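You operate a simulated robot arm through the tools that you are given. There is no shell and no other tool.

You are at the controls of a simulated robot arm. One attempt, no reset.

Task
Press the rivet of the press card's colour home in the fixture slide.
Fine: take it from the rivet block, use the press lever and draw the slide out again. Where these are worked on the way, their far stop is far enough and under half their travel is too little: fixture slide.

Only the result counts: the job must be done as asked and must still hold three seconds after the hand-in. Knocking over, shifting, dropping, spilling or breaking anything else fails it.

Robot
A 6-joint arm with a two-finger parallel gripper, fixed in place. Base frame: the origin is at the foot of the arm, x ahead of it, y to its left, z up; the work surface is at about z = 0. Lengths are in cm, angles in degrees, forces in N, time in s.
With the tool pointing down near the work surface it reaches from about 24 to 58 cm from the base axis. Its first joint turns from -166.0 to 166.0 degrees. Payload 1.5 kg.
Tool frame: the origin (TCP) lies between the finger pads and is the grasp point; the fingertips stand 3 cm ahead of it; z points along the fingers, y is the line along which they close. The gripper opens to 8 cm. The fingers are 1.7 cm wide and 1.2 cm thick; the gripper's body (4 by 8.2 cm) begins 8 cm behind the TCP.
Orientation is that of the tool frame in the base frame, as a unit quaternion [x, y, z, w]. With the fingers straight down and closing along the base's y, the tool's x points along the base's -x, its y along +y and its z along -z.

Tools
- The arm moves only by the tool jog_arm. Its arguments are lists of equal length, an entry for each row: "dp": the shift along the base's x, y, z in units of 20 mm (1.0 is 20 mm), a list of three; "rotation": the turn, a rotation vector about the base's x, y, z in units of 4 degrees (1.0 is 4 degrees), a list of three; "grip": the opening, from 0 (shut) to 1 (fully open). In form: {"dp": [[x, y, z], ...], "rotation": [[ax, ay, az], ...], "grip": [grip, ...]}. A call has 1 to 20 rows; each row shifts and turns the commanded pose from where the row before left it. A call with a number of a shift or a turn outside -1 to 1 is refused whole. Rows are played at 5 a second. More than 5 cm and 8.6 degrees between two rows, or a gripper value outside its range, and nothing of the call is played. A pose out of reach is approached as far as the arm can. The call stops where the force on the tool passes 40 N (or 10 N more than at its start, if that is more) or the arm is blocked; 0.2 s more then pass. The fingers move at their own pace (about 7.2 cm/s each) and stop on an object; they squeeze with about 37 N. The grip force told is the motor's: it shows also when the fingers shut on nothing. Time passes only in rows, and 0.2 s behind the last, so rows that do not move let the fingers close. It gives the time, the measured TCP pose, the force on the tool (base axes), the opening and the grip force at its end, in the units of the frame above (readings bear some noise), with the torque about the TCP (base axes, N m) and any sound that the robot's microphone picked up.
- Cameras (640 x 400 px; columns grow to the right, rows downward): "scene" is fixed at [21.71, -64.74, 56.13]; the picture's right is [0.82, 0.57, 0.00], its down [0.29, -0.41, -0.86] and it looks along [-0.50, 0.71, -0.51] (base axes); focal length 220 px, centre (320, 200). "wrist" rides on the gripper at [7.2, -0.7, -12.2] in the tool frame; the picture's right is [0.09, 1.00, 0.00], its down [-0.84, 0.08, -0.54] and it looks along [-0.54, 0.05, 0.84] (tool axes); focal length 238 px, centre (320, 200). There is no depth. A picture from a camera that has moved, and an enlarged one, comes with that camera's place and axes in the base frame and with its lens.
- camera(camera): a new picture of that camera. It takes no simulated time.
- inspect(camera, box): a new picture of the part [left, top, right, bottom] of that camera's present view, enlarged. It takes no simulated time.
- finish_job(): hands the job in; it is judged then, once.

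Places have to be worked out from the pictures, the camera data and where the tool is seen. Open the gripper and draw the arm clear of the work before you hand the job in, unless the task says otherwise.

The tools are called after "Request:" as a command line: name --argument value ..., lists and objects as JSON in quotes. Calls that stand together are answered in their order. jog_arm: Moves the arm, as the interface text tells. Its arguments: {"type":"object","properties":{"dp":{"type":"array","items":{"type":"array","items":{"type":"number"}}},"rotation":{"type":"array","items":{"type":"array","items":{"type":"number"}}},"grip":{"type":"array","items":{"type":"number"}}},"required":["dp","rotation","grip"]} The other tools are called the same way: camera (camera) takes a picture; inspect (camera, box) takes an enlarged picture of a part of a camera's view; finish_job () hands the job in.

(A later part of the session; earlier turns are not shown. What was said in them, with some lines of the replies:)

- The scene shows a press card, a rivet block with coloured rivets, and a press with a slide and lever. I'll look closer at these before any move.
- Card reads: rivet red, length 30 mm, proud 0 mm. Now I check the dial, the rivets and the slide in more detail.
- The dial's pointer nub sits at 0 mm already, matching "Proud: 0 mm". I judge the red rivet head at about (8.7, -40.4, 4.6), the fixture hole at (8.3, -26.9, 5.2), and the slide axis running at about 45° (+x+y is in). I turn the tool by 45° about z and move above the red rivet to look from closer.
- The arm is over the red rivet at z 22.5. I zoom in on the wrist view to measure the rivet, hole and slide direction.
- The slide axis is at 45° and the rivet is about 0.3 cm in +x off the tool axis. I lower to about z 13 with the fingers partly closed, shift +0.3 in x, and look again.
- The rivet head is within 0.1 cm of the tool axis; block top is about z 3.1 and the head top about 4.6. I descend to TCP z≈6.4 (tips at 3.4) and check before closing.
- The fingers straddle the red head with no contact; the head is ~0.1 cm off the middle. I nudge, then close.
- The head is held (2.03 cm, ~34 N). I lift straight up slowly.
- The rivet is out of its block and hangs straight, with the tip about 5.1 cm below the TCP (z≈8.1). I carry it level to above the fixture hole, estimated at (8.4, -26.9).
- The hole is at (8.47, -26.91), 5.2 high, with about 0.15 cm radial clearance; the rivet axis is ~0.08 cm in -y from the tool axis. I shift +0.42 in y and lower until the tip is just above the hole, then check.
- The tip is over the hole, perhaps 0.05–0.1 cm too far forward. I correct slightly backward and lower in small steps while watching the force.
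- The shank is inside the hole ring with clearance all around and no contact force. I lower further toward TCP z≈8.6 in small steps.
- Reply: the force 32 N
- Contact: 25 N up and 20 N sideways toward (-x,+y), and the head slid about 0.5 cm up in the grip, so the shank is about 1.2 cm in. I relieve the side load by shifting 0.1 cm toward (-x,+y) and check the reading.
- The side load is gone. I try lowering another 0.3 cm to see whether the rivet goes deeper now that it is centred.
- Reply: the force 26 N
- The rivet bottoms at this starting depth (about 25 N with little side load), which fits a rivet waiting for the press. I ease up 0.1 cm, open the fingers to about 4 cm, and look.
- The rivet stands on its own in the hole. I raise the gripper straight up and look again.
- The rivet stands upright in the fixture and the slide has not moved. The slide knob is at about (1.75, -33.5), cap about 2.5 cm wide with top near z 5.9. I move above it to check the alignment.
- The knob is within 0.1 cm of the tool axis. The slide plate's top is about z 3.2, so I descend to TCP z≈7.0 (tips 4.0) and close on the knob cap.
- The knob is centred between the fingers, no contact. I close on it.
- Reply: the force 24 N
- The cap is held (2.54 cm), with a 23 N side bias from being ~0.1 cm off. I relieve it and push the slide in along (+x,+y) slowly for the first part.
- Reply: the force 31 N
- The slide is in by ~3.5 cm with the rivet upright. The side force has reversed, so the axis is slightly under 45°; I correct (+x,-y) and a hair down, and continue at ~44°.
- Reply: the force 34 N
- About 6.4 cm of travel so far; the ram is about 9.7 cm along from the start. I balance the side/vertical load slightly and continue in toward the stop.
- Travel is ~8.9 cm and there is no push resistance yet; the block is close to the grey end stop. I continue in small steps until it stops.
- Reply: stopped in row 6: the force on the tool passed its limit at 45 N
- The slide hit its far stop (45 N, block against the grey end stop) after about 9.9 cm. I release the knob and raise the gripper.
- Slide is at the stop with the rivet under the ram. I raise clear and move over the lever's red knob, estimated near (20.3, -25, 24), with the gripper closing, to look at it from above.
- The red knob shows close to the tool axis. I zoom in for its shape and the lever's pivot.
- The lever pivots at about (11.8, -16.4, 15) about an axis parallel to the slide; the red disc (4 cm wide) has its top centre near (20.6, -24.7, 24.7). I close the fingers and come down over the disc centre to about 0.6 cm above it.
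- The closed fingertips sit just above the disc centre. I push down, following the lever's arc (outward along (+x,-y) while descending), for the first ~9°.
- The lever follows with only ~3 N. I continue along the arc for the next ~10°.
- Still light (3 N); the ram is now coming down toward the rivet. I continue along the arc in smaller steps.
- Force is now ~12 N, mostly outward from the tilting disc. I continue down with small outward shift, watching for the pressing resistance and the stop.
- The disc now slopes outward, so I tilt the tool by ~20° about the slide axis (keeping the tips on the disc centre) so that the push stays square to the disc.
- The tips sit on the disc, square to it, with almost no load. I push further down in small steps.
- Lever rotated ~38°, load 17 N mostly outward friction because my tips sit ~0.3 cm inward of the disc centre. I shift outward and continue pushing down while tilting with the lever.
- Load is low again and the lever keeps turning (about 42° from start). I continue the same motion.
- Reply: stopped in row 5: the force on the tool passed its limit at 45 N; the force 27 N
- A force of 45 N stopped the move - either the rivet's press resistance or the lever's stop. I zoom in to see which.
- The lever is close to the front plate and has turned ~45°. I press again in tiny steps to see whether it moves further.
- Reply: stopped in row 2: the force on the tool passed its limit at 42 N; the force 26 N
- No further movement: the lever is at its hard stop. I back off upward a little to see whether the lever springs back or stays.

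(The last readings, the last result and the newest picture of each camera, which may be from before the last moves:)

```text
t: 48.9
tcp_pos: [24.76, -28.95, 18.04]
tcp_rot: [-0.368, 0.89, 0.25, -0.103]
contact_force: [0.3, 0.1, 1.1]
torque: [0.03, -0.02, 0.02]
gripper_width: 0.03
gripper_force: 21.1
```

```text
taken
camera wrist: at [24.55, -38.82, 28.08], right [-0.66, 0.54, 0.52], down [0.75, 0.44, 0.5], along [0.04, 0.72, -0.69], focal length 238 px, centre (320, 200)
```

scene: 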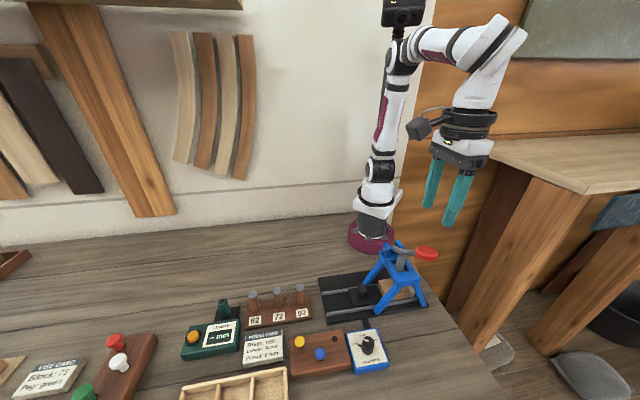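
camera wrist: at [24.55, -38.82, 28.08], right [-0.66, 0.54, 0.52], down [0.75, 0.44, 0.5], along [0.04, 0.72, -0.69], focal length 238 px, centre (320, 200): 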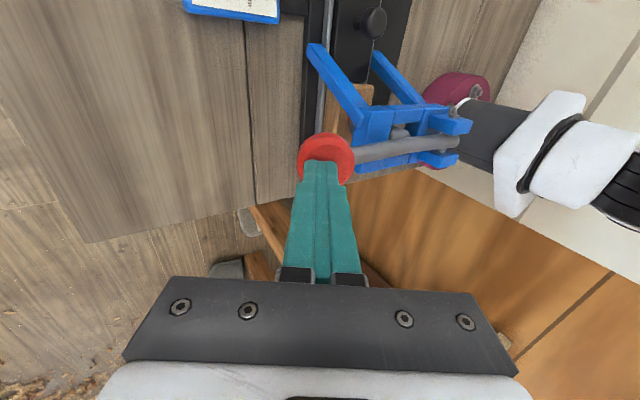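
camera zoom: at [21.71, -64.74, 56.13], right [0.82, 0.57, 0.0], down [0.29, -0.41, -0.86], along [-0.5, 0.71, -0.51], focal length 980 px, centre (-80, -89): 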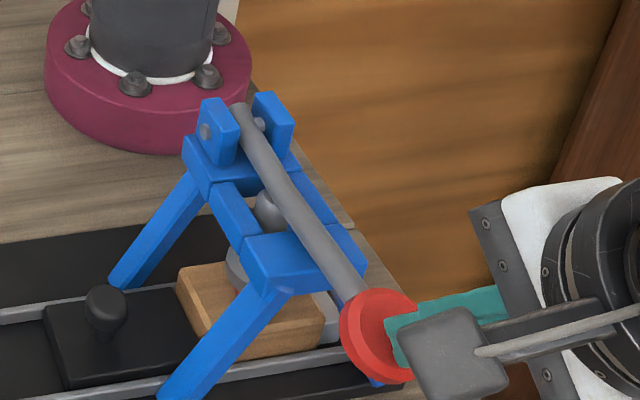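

The lever follows the tool up (about 1 N), so it has a return spring. I raise gently, un-tilting the tool, so the lever comes back up with it.

Request:
jog_arm --dp '[[0, 0, 0.4], [0, 0, 0.5], [-0.02, 0.02, 0.5], [-0.04, 0.04, 0.5], [-0.06, 0.06, 0.5], [-0.08, 0.08, 0.5], [-0.1, 0.1, 0.5], [-0.1, 0.1, 0.6], [0, 0, 0.7], [0, 0, 0.8], [0, 0, 0.8], [0, 0, 0.8], [0, 0, 0]]' --rotation '[[-0.7, -0.7, 0], [-0.7, -0.7, 0], [-0.7, -0.7, 0], [-0.7, -0.7, 0], [-0.7, -0.7, 0], [-0.7, -0.7, 0], [-0.7, -0.7, 0], [-0.6, -0.6, 0], [0, 0, 0], [0, 0, 0], [0, 0, 0], [0, 0, 0], [0, 0, 0]]' --grip '[0, 0, 0, 0, 0, 0, 0, 0, 0, 0, 0, 0, 0]'

Request:
inspect --camera "scene" --box '[310, 200, 470, 320]'

Request:
camera --camera "wrist"

```text
t: 51.6
tcp_pos: [23.87, -28.16, 32.06]
tcp_rot: [-0.382, 0.924, 0.003, 0.0]
contact_force: [-0.1, 0.8, 0.0]
torque: [0.0, 0.02, -0.01]
gripper_width: 0.0
gripper_force: 21.1
```

```text
3.33 times, centred on (390, 260) of scene
camera zoom: at [21.71, -64.74, 56.13], right [0.82, 0.57, 0.0], down [0.29, -0.41, -0.86], along [-0.5, 0.71, -0.51], focal length 735 px, centre (87, 0)
```

zoom: 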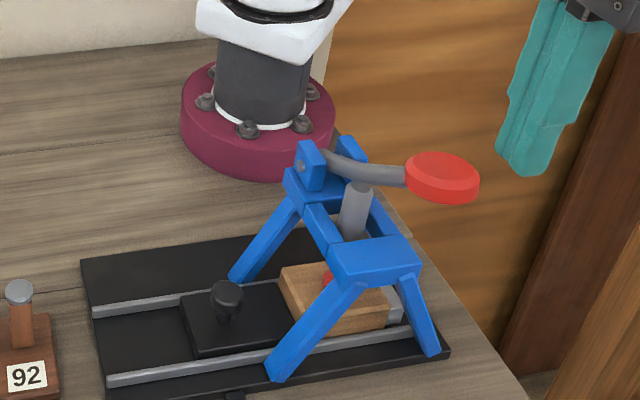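

```text
taken
camera wrist: at [19.37, -33.66, 44.35], right [-0.77, 0.64, 0.0], down [0.54, 0.64, 0.54], along [0.34, 0.42, -0.84], focal length 238 px, centre (320, 200)
```

wrist: 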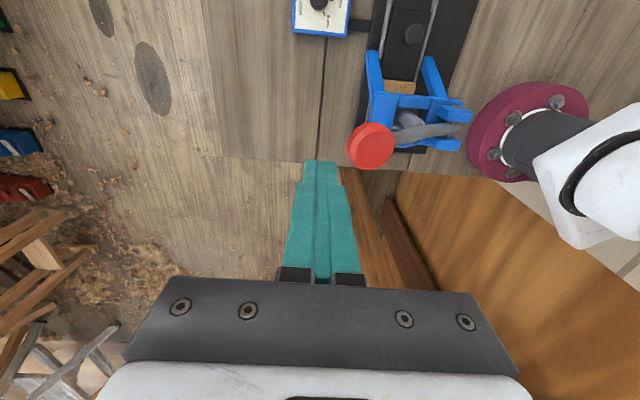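

The lever has returned up. I zoom in on the rivet under the press.

Request:
inspect --camera "scene" --box '[365, 265, 415, 305]'

Request:
inspect --camera "wrist" --box '[350, 40, 450, 170]'

```text
10.00 times, centred on (390, 285) of scene
camera zoom: at [21.71, -64.74, 56.13], right [0.82, 0.57, 0.0], down [0.29, -0.41, -0.86], along [-0.5, 0.71, -0.51], focal length 2205 px, centre (-380, -650)
```

zoom: 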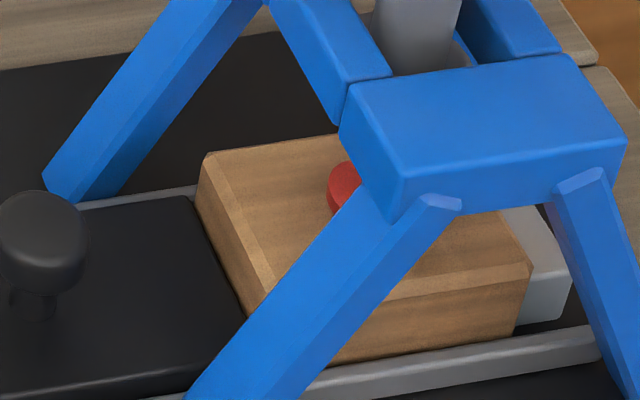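

```text
3.08 times, centred on (400, 105) of wrist
camera zoom: at [19.37, -33.66, 44.35], right [-0.77, 0.64, 0.0], down [0.54, 0.64, 0.54], along [0.34, 0.42, -0.84], focal length 733 px, centre (74, 492)
```

zoom: 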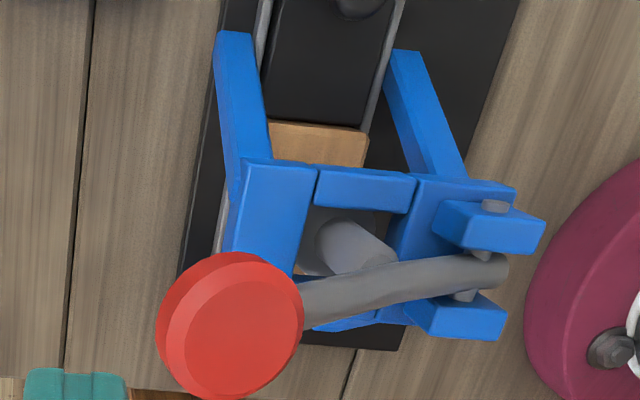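

The red head now sits right on the wood surface - pressed home. Next I go back over the slide knob (about (8.85, -26.4)) to draw the slide out; first up and across, clear of the lever.

Request:
jog_arm --dp '[[0, 0, 0.95], [0, 0, 0.95], [-0.945, 0.105, 0], [-0.945, 0.105, 0], [-0.945, 0.105, 0], [-0.945, 0.105, 0], [-0.945, 0.105, 0], [-0.945, 0.105, 0], [-0.945, 0.105, 0], [-0.945, 0.105, 0], [0, 0, -0.9], [0, 0, -0.95], [0, 0, -0.95], [0, 0, -0.95], [0, 0, -0.95], [0, 0, -0.95], [0, 0, -0.95], [0, 0, 0]]' --rotation '[[0, 0, 0], [0, 0, 0], [0, 0, 0], [0, 0, 0], [0, 0, 0], [0, 0, 0], [0, 0, 0], [0, 0, 0], [0, 0, 0], [0, 0, 0], [0, 0, 0], [0, 0, 0], [0, 0, 0], [0, 0, 0], [0, 0, 0], [0, 0, 0], [0, 0, 0], [0, 0, 0]]' --grip '[0, 0, 0, 0, 0, 0, 0, 0.2, 0.4, 0.6, 0.6, 0.6, 0.6, 0.6, 0.6, 0.6, 0.6, 0.6]'

Request:
camera --camera "wrist"

Request:
camera --camera "scene"

```text
t: 55.5
tcp_pos: [8.7, -26.44, 22.81]
tcp_rot: [-0.382, 0.924, 0.002, -0.001]
contact_force: [-0.3, 0.8, 0.4]
torque: [0.01, 0.0, 0.0]
gripper_width: 4.79
gripper_force: 0.1
```

```text
taken
camera wrist: at [4.15, -32.01, 35.16], right [-0.77, 0.64, 0.0], down [0.54, 0.64, 0.54], along [0.34, 0.42, -0.84], focal length 238 px, centre (320, 200)
```

wrist: 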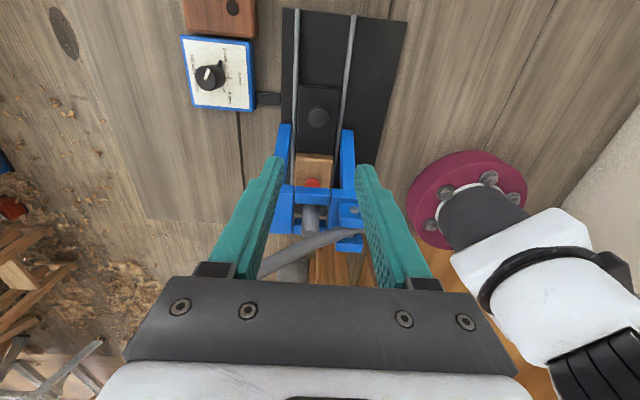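

```text
taken
```

scene: 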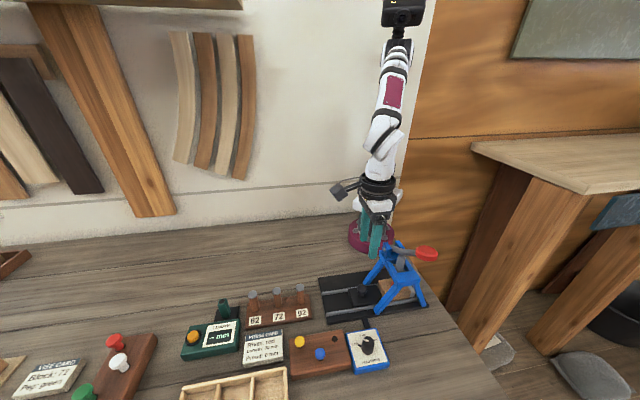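

The slide knob lies close to the tool axis. I lower to about z 13 and check the alignment.

Request:
jog_arm --dp '[[0, 0, -0.95], [0, 0, -0.95], [0, 0, -0.95], [0, 0, -0.95], [0, 0, -0.95], [0, 0, 0]]' --rotation '[[0, 0, 0], [0, 0, 0], [0, 0, 0], [0, 0, 0], [0, 0, 0], [0, 0, 0]]' --grip '[0.6, 0.6, 0.6, 0.6, 0.6, 0.6]'

Request:
inspect --camera "wrist" --box '[260, 80, 380, 180]'

Request:
inspect --camera "wrist" --box '[260, 160, 380, 280]'

```text
t: 56.9
tcp_pos: [8.86, -26.67, 13.27]
tcp_rot: [-0.382, 0.924, 0.003, 0.0]
contact_force: [0.2, 0.1, 0.3]
torque: [0.05, 0.01, 0.0]
gripper_width: 4.78
gripper_force: 0.1
```

```text
4.00 times, centred on (320, 130) of wrist
camera zoom: at [4.25, -32.08, 25.45], right [-0.77, 0.64, 0.01], down [0.54, 0.64, 0.54], along [0.34, 0.42, -0.84], focal length 953 px, centre (320, 480)
```

zoom: 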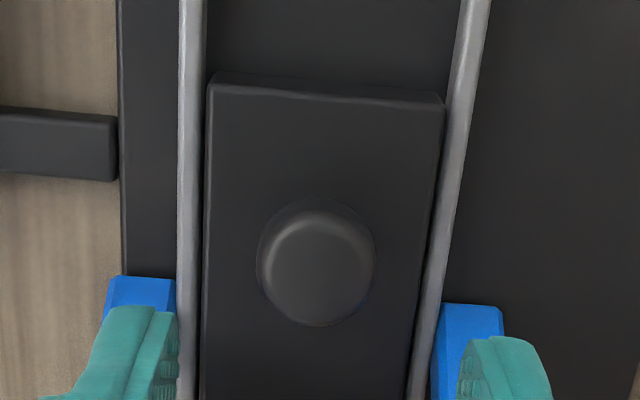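

```text
3.33 times, centred on (320, 220) of wrist
camera zoom: at [4.25, -32.08, 25.45], right [-0.77, 0.64, 0.01], down [0.54, 0.64, 0.54], along [0.34, 0.42, -0.84], focal length 794 px, centre (320, 133)
```

zoom: 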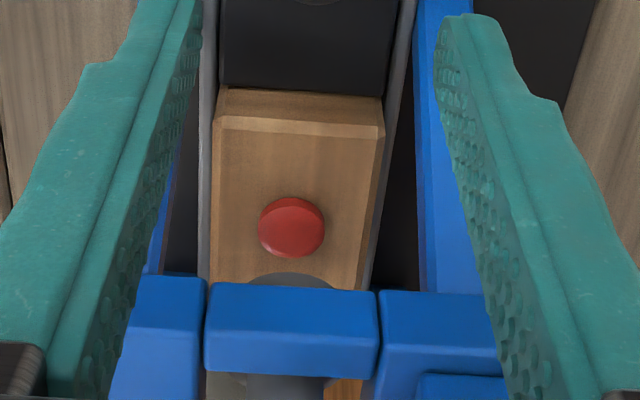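

The red head sits flush flat on the wood. The knob is ~0.15 cm off the tool axis; I correct and descend to grasp it.

Request:
jog_arm --dp '[[0.02, -0.083, -0.7], [0, 0, -0.9], [0, 0, -0.85], [0, 0, -0.5], [0, 0, -0.17], [0, 0, 0], [0, 0, 0], [0, 0, 0], [0, 0, 0]]' --rotation '[[0, 0, 0], [0, 0, 0], [0, 0, 0], [0, 0, 0], [0, 0, 0], [0, 0, 0], [0, 0, 0], [0, 0, 0], [0, 0, 0]]' --grip '[0.6, 0.6, 0.6, 0.6, 0.6, 0.4, 0.2, 0, 0]'

Request:
inspect --camera "wrist" --box '[250, 90, 390, 210]'

Request:
inspect --camera "scene" --box '[310, 220, 450, 320]'

```text
t: 58.9
tcp_pos: [8.71, -26.54, 6.85]
tcp_rot: [-0.381, 0.924, 0.004, -0.001]
contact_force: [-21.0, 13.9, 1.8]
torque: [0.25, 0.42, 0.0]
gripper_width: 2.54
gripper_force: 36.7
```

```text
3.33 times, centred on (320, 150) of wrist
camera zoom: at [4.3, -32.16, 19.19], right [-0.77, 0.64, 0.01], down [0.54, 0.64, 0.54], along [0.34, 0.42, -0.84], focal length 794 px, centre (320, 367)
```

zoom: 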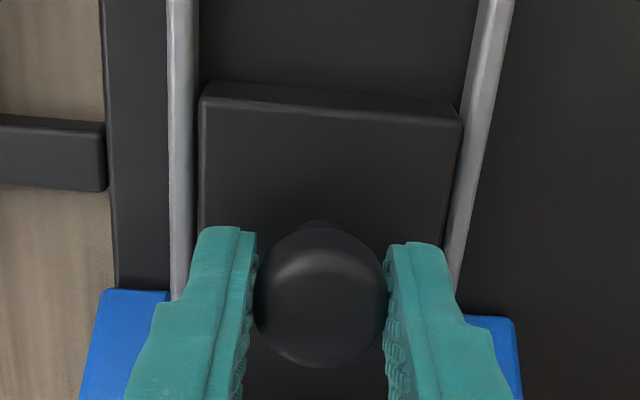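

```text
4.00 times, centred on (380, 270) of scene
camera zoom: at [21.71, -64.74, 56.13], right [0.82, 0.57, 0.0], down [0.29, -0.41, -0.86], along [-0.5, 0.71, -0.51], focal length 882 px, centre (80, -80)
```

zoom: 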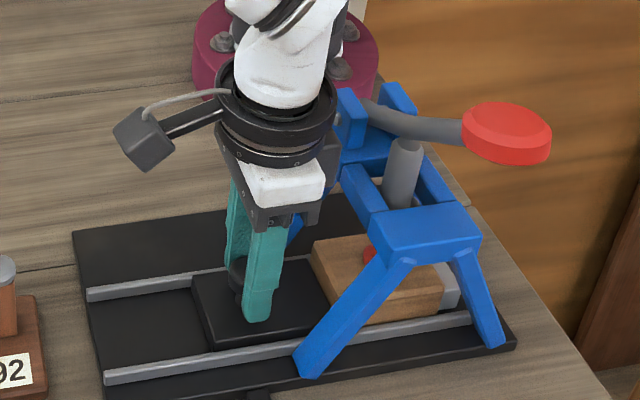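

The knob is held again. I relieve the side bias and draw the slide out along (-x,-y), first half.

Request:
jog_arm --dp '[[-0.04, 0.04, 0], [-0.1, -0.1, 0], [-0.2, -0.2, 0], [-0.25, -0.25, 0], [-0.25, -0.25, 0], [-0.25, -0.25, 0], [-0.25, -0.25, 0], [-0.15, -0.15, 0], [0, 0, 0]]' --rotation '[[0, 0, 0], [0, 0, 0], [0, 0, 0], [0, 0, 0], [0, 0, 0], [0, 0, 0], [0, 0, 0], [0, 0, 0], [0, 0, 0]]' --grip '[0, 0, 0, 0, 0, 0, 0, 0, 0]'

Request:
inspect --camera "scene" --box '[310, 220, 450, 320]'

```text
t: 60.9
tcp_pos: [5.95, -29.44, 6.98]
tcp_rot: [-0.381, 0.924, 0.002, -0.001]
contact_force: [-4.5, 4.3, -6.5]
torque: [0.17, 0.02, 0.11]
gripper_width: 2.54
gripper_force: 36.6
```

```text
4.00 times, centred on (380, 270) of scene
camera zoom: at [21.71, -64.74, 56.13], right [0.82, 0.57, 0.0], down [0.29, -0.41, -0.86], along [-0.5, 0.71, -0.51], focal length 882 px, centre (80, -80)
```

zoom: 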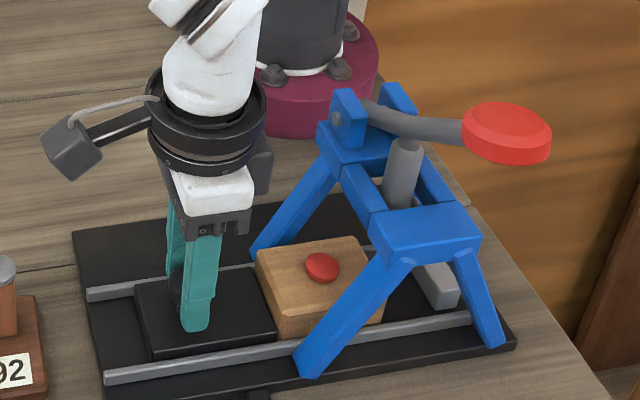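

The slide follows smoothly and the rivet head is fully home. I continue to the out position.

Request:
jog_arm --dp '[[-0.01, 0.01, 0], [-0.15, -0.15, 0], [-0.25, -0.25, 0], [-0.25, -0.25, 0], [-0.25, -0.25, 0], [-0.25, -0.25, 0], [-0.25, -0.25, 0], [-0.25, -0.25, 0], [-0.15, -0.15, 0], [0, 0, 0]]' --rotation '[[0, 0, 0], [0, 0, 0], [0, 0, 0], [0, 0, 0], [0, 0, 0], [0, 0, 0], [0, 0, 0], [0, 0, 0], [0, 0, 0], [0, 0, 0]]' --grip '[0, 0, 0, 0, 0, 0, 0, 0, 0, 0]'

Request:
inspect --camera "scene" --box '[310, 220, 450, 320]'

Request:
camera --camera "wrist"

```text
t: 62.1
tcp_pos: [3.86, -31.5, 7.04]
tcp_rot: [-0.382, 0.924, 0.0, -0.001]
contact_force: [1.3, -2.3, -8.3]
torque: [-0.03, -0.05, -0.09]
gripper_width: 2.54
gripper_force: 37.0
stopped in row 6: the force on the tool passed its limit at 40 N (the readings are from after the stop); the commanded pose is now the measured one
```

```text
4.00 times, centred on (380, 270) of scene
camera zoom: at [21.71, -64.74, 56.13], right [0.82, 0.57, 0.0], down [0.29, -0.41, -0.86], along [-0.5, 0.71, -0.51], focal length 882 px, centre (80, -80)
```

zoom: 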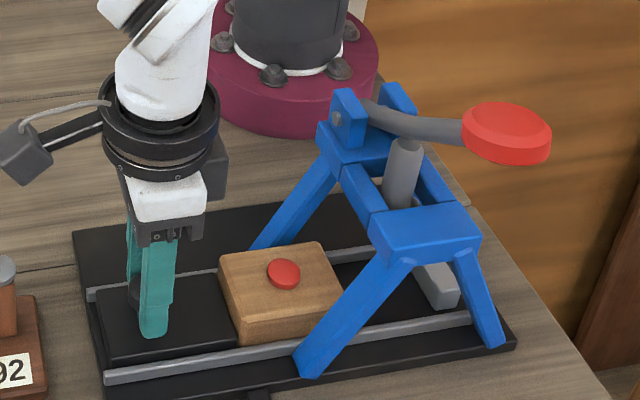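

```text
taken
camera wrist: at [-0.64, -36.98, 19.3], right [-0.77, 0.64, 0.0], down [0.54, 0.65, 0.54], along [0.35, 0.42, -0.84], focal length 238 px, centre (320, 200)
```

wrist: 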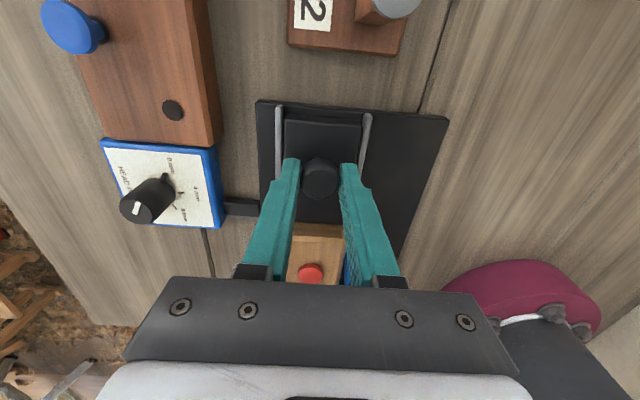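

The move halted on a 40 N spike about 3 cm short of the original out position, with small residual forces. I continue more slowly.

Request:
jog_arm --dp '[[0, 0, 0], [-0.08, -0.08, 0], [-0.12, -0.12, 0], [-0.15, -0.15, 0], [-0.15, -0.15, 0], [0, 0, 0]]' --rotation '[[0, 0, 0], [0, 0, 0], [0, 0, 0], [0, 0, 0], [0, 0, 0], [0, 0, 0]]' --grip '[0, 0, 0, 0, 0, 0]'

Request:
inspect --camera "scene" --box '[310, 220, 450, 320]'

```text
t: 63.5
tcp_pos: [2.9, -32.32, 7.05]
tcp_rot: [-0.382, 0.924, 0.002, -0.001]
contact_force: [-0.8, 0.8, -17.6]
torque: [0.13, -0.12, -0.03]
gripper_width: 2.54
gripper_force: 36.6
```

```text
4.00 times, centred on (380, 270) of scene
camera zoom: at [21.71, -64.74, 56.13], right [0.82, 0.57, 0.0], down [0.29, -0.41, -0.86], along [-0.5, 0.71, -0.51], focal length 882 px, centre (80, -80)
```

zoom: 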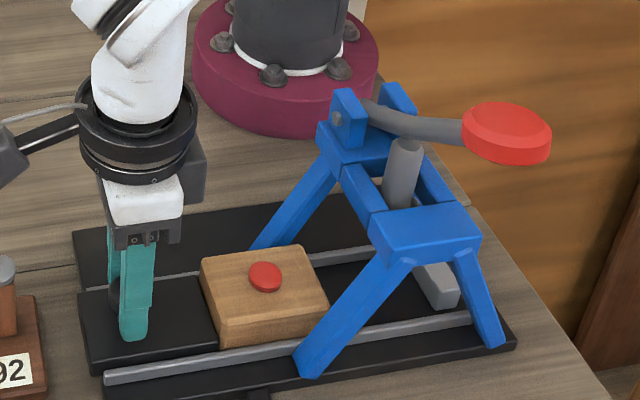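

It moves again; a downward pull of 18 N builds in z, so I ease down slightly and continue to the out stop.

Request:
jog_arm --dp '[[0, 0, -0.02], [-0.08, -0.08, 0], [-0.12, -0.12, 0], [-0.12, -0.12, 0], [-0.12, -0.12, 0], [-0.1, -0.1, 0], [-0.08, -0.08, 0], [-0.06, -0.06, 0], [0, 0, 0]]' --rotation '[[0, 0, 0], [0, 0, 0], [0, 0, 0], [0, 0, 0], [0, 0, 0], [0, 0, 0], [0, 0, 0], [0, 0, 0], [0, 0, 0]]' --grip '[0, 0, 0, 0, 0, 0, 0, 0, 0]'

Request:
inspect --camera "scene" --box '[310, 220, 450, 320]'

```text
t: 64.2
tcp_pos: [2.61, -32.81, 7.0]
tcp_rot: [-0.382, 0.924, 0.001, -0.002]
contact_force: [-4.9, 2.1, 9.1]
torque: [-0.06, 0.18, -0.02]
gripper_width: 2.52
gripper_force: 36.5
stopped in row 3: the force on the tool passed its limit at 41 N (the readings are from after the stop); the commanded pose is now the measured one
```

```text
4.00 times, centred on (380, 270) of scene
camera zoom: at [21.71, -64.74, 56.13], right [0.82, 0.57, 0.0], down [0.29, -0.41, -0.86], along [-0.5, 0.71, -0.51], focal length 882 px, centre (80, -80)
```

zoom: 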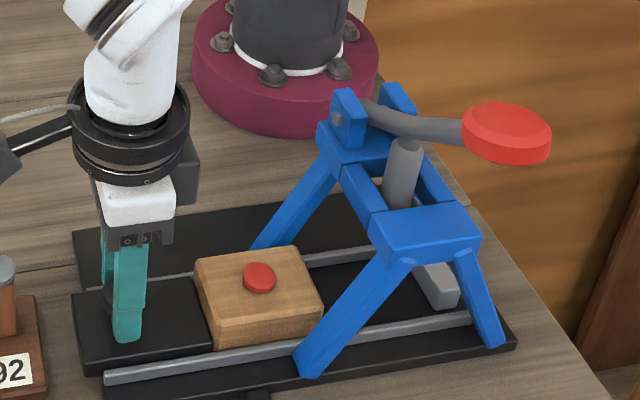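

Another spike stopped it partway (vertical binding in the grip). The commanded pose has been re-based; I continue slowly.

Request:
jog_arm --dp '[[0, 0, 0.005], [-0.06, -0.06, 0], [-0.08, -0.08, 0], [-0.1, -0.1, 0], [-0.1, -0.1, 0], [-0.08, -0.08, 0], [0, 0, 0]]' --rotation '[[0, 0, 0], [0, 0, 0], [0, 0, 0], [0, 0, 0], [0, 0, 0], [0, 0, 0], [0, 0, 0]]' --grip '[0, 0, 0, 0, 0, 0, 0]'

Request:
inspect --camera "scene" --box '[310, 220, 450, 320]'

Request:
camera --camera "wrist"

```text
t: 65.8
tcp_pos: [1.78, -33.56, 6.94]
tcp_rot: [-0.383, 0.924, 0.0, -0.001]
contact_force: [7.6, -6.5, 9.9]
torque: [-0.06, -0.26, -0.04]
gripper_width: 2.53
gripper_force: 36.5
```

```text
4.00 times, centred on (380, 270) of scene
camera zoom: at [21.71, -64.74, 56.13], right [0.82, 0.57, 0.0], down [0.29, -0.41, -0.86], along [-0.5, 0.71, -0.51], focal length 882 px, centre (80, -80)
```

zoom: 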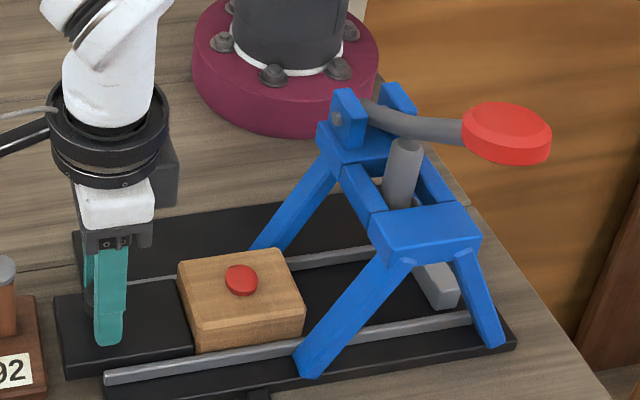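

```text
taken
camera wrist: at [-2.75, -39.08, 19.3], right [-0.77, 0.64, 0.0], down [0.54, 0.65, 0.54], along [0.34, 0.42, -0.84], focal length 238 px, centre (320, 200)
```

wrist: 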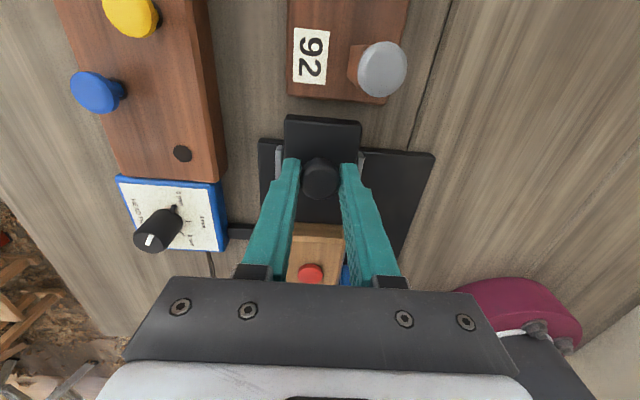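

The slide is back at its original out position. I nudge a bit further to be sure that it is against the out stop.

Request:
jog_arm --dp '[[0.015, -0.015, 0], [-0.05, -0.05, 0], [-0.05, -0.05, 0], [0, 0, 0]]' --rotation '[[0, 0, 0], [0, 0, 0], [0, 0, 0], [0, 0, 0]]' --grip '[0, 0, 0, 0]'

Request:
inspect --camera "scene" --box '[310, 220, 450, 320]'

```text
t: 66.8
tcp_pos: [1.66, -33.7, 7.07]
tcp_rot: [-0.381, 0.924, 0.003, 0.0]
contact_force: [19.7, 17.2, 20.9]
torque: [0.42, -0.43, -0.01]
gripper_width: 2.54
gripper_force: 36.9
```

```text
4.00 times, centred on (380, 270) of scene
camera zoom: at [21.71, -64.74, 56.13], right [0.82, 0.57, 0.0], down [0.29, -0.41, -0.86], along [-0.5, 0.71, -0.51], focal length 882 px, centre (80, -80)
```

zoom: 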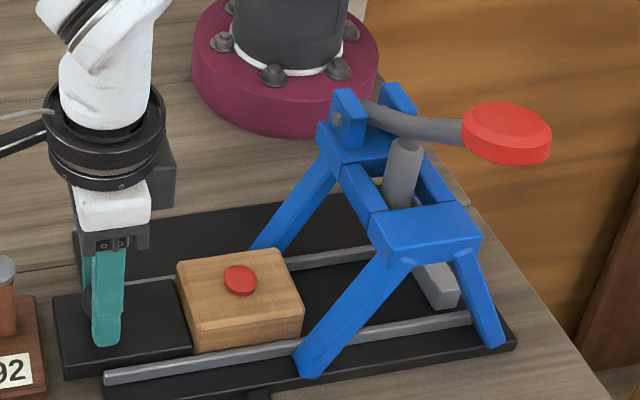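

The slide is against the out stop (26 N against the pull). I relax the pull, open the fingers, and rise straight up.

Request:
jog_arm --dp '[[0.045, 0.045, 0], [0, 0, 0], [0, 0, 0], [0, 0, 0], [0, 0, 0], [0, 0, 0.5], [0, 0, 0.9], [0, 0, 0.9], [0, 0, 0.9], [0, 0, 0.9], [0, 0, 0]]' --rotation '[[0, 0, 0], [0, 0, 0], [0, 0, 0], [0, 0, 0], [0, 0, 0], [0, 0, 0], [0, 0, 0], [0, 0, 0], [0, 0, 0], [0, 0, 0], [0, 0, 0]]' --grip '[0, 0.2, 0.4, 0.6, 0.6, 0.6, 0.6, 0.6, 0.6, 0.6, 0.6]'

Request:
camera --camera "wrist"

Request:
inspect --camera "scene" --box '[340, 250, 410, 310]'

Request:
inspect --camera "scene" --box '[170, 230, 450, 400]'

```text
t: 69.2
tcp_pos: [1.82, -33.56, 15.23]
tcp_rot: [-0.382, 0.924, 0.003, -0.002]
contact_force: [0.9, 0.1, 0.6]
torque: [0.01, 0.0, 0.0]
gripper_width: 4.79
gripper_force: 0.0
```

```text
taken
camera wrist: at [-2.77, -39.14, 27.5], right [-0.77, 0.64, 0.0], down [0.54, 0.64, 0.54], along [0.34, 0.42, -0.84], focal length 238 px, centre (320, 200)
```

wrist: 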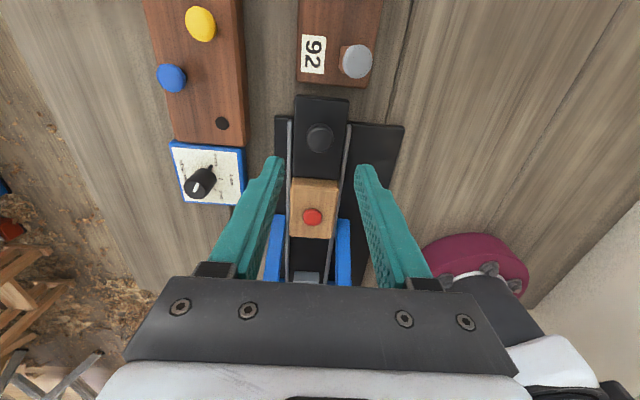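

```text
6.67 times, centred on (375, 280) of scene
camera zoom: at [21.71, -64.74, 56.13], right [0.82, 0.57, 0.0], down [0.29, -0.41, -0.86], along [-0.5, 0.71, -0.51], focal length 1470 px, centre (-47, -333)
```

zoom: 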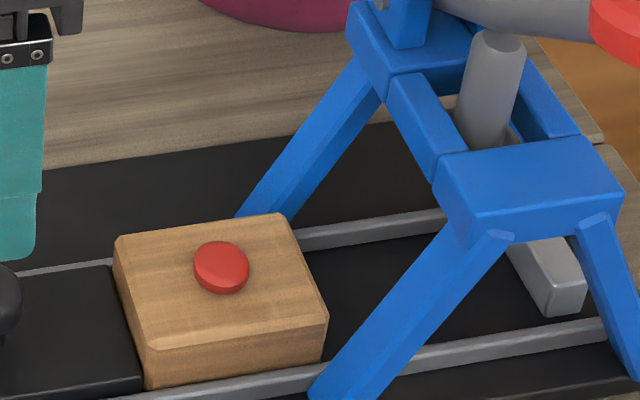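

```text
2.29 times, centred on (310, 315) of scene
camera zoom: at [21.71, -64.74, 56.13], right [0.82, 0.57, 0.0], down [0.29, -0.41, -0.86], along [-0.5, 0.71, -0.51], focal length 504 px, centre (343, -63)
```

zoom: 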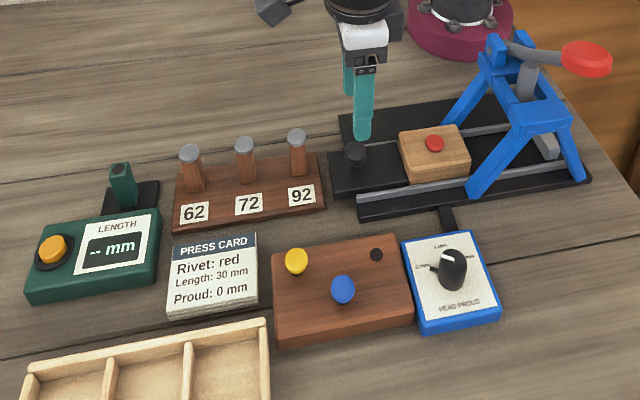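

The red rivet's head sits tight on the wood, the slide is out, the lever is up, and everything else is where it was. I raise the arm clear with the gripper open, then check once more.

Request:
jog_arm --dp '[[0, 0, 0.95], [0, 0, 0.95], [0, 0, 0.95], [0, 0, 0.95], [0, 0, 0.95], [0, 0, 0.95], [0, 0, 0.95], [0, 0, 0.95], [0, 0, 0.95], [0, 0, 0.95], [0, 0, 0], [0, 0, 0], [0, 0, 0], [0, 0, 0], [0, 0, 0]]' --rotation '[[0, 0, 0], [0, 0, 0], [0, 0, 0], [0, 0, 0], [0, 0, 0], [0, 0, 0], [0, 0, 0], [0, 0, 0], [0, 0, 0], [0, 0, 0], [0, 0, 0], [0, 0, 0], [0, 0, 0], [0, 0, 0], [0, 0, 0]]' --grip '[0.6, 0.6, 0.8, 1, 1, 1, 1, 1, 1, 1, 1, 1, 1, 1, 1]'

Request:
camera --camera "scene"

Request:
inspect --camera "scene" --box '[310, 230, 450, 330]'

Request:
camera --camera "wrist"

```text
t: 72.5
tcp_pos: [1.82, -33.69, 34.1]
tcp_rot: [-0.382, 0.924, 0.002, 0.0]
contact_force: [-0.4, 0.1, 0.3]
torque: [-0.01, -0.02, -0.01]
gripper_width: 7.99
gripper_force: 0.1
```

```text
taken
```

scene: 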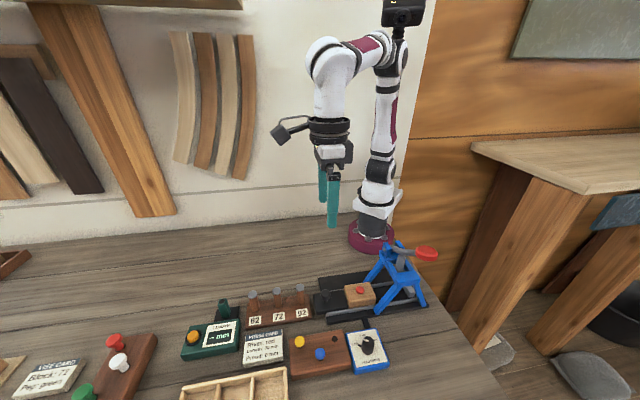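

```text
4.00 times, centred on (380, 280) of scene
camera zoom: at [21.71, -64.74, 56.13], right [0.82, 0.57, 0.0], down [0.29, -0.41, -0.86], along [-0.5, 0.71, -0.51], focal length 882 px, centre (80, -120)
```

zoom: 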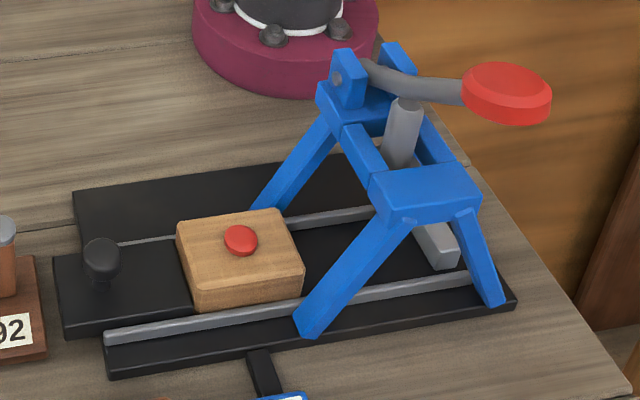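

```text
taken
camera wrist: at [-2.81, -39.17, 46.44], right [-0.77, 0.64, 0.0], down [0.54, 0.64, 0.54], along [0.34, 0.42, -0.84], focal length 238 px, centre (320, 200)
```

wrist: 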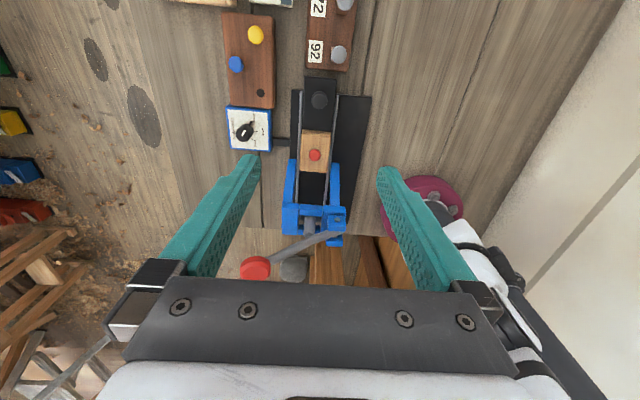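

The red rivet is pressed flush, the slide is back at its out stop, and the lever is up. The dial still reads 0 mm, nothing else has moved, and the arm is clear with the gripper open. I hand the job in.

Request:
finish_job

```text
The job is handed in.
```

The red rivet named on the press card is pressed fully home in the fixture, and the job is handed in. I haven't seen the verdict.

- **Rivet:** I took it from the rivet block and set it in the fixture hole. Its head now sits tight on the wood, matching the card's 0 mm proud. The dial already read 0 mm, so I left it alone.
- **Slide:** I pushed it in to its far stop for the press, then drew it back out to its starting position, against the out stop. It caught twice on the way out, with brief spikes of about 40 N, but came out fully.
- **Lever:** I pressed it down to its hard stop, and it sprang back up by itself.
- **Surroundings:** nothing else looks moved in the last pictures. The arm is raised clear with the gripper open.
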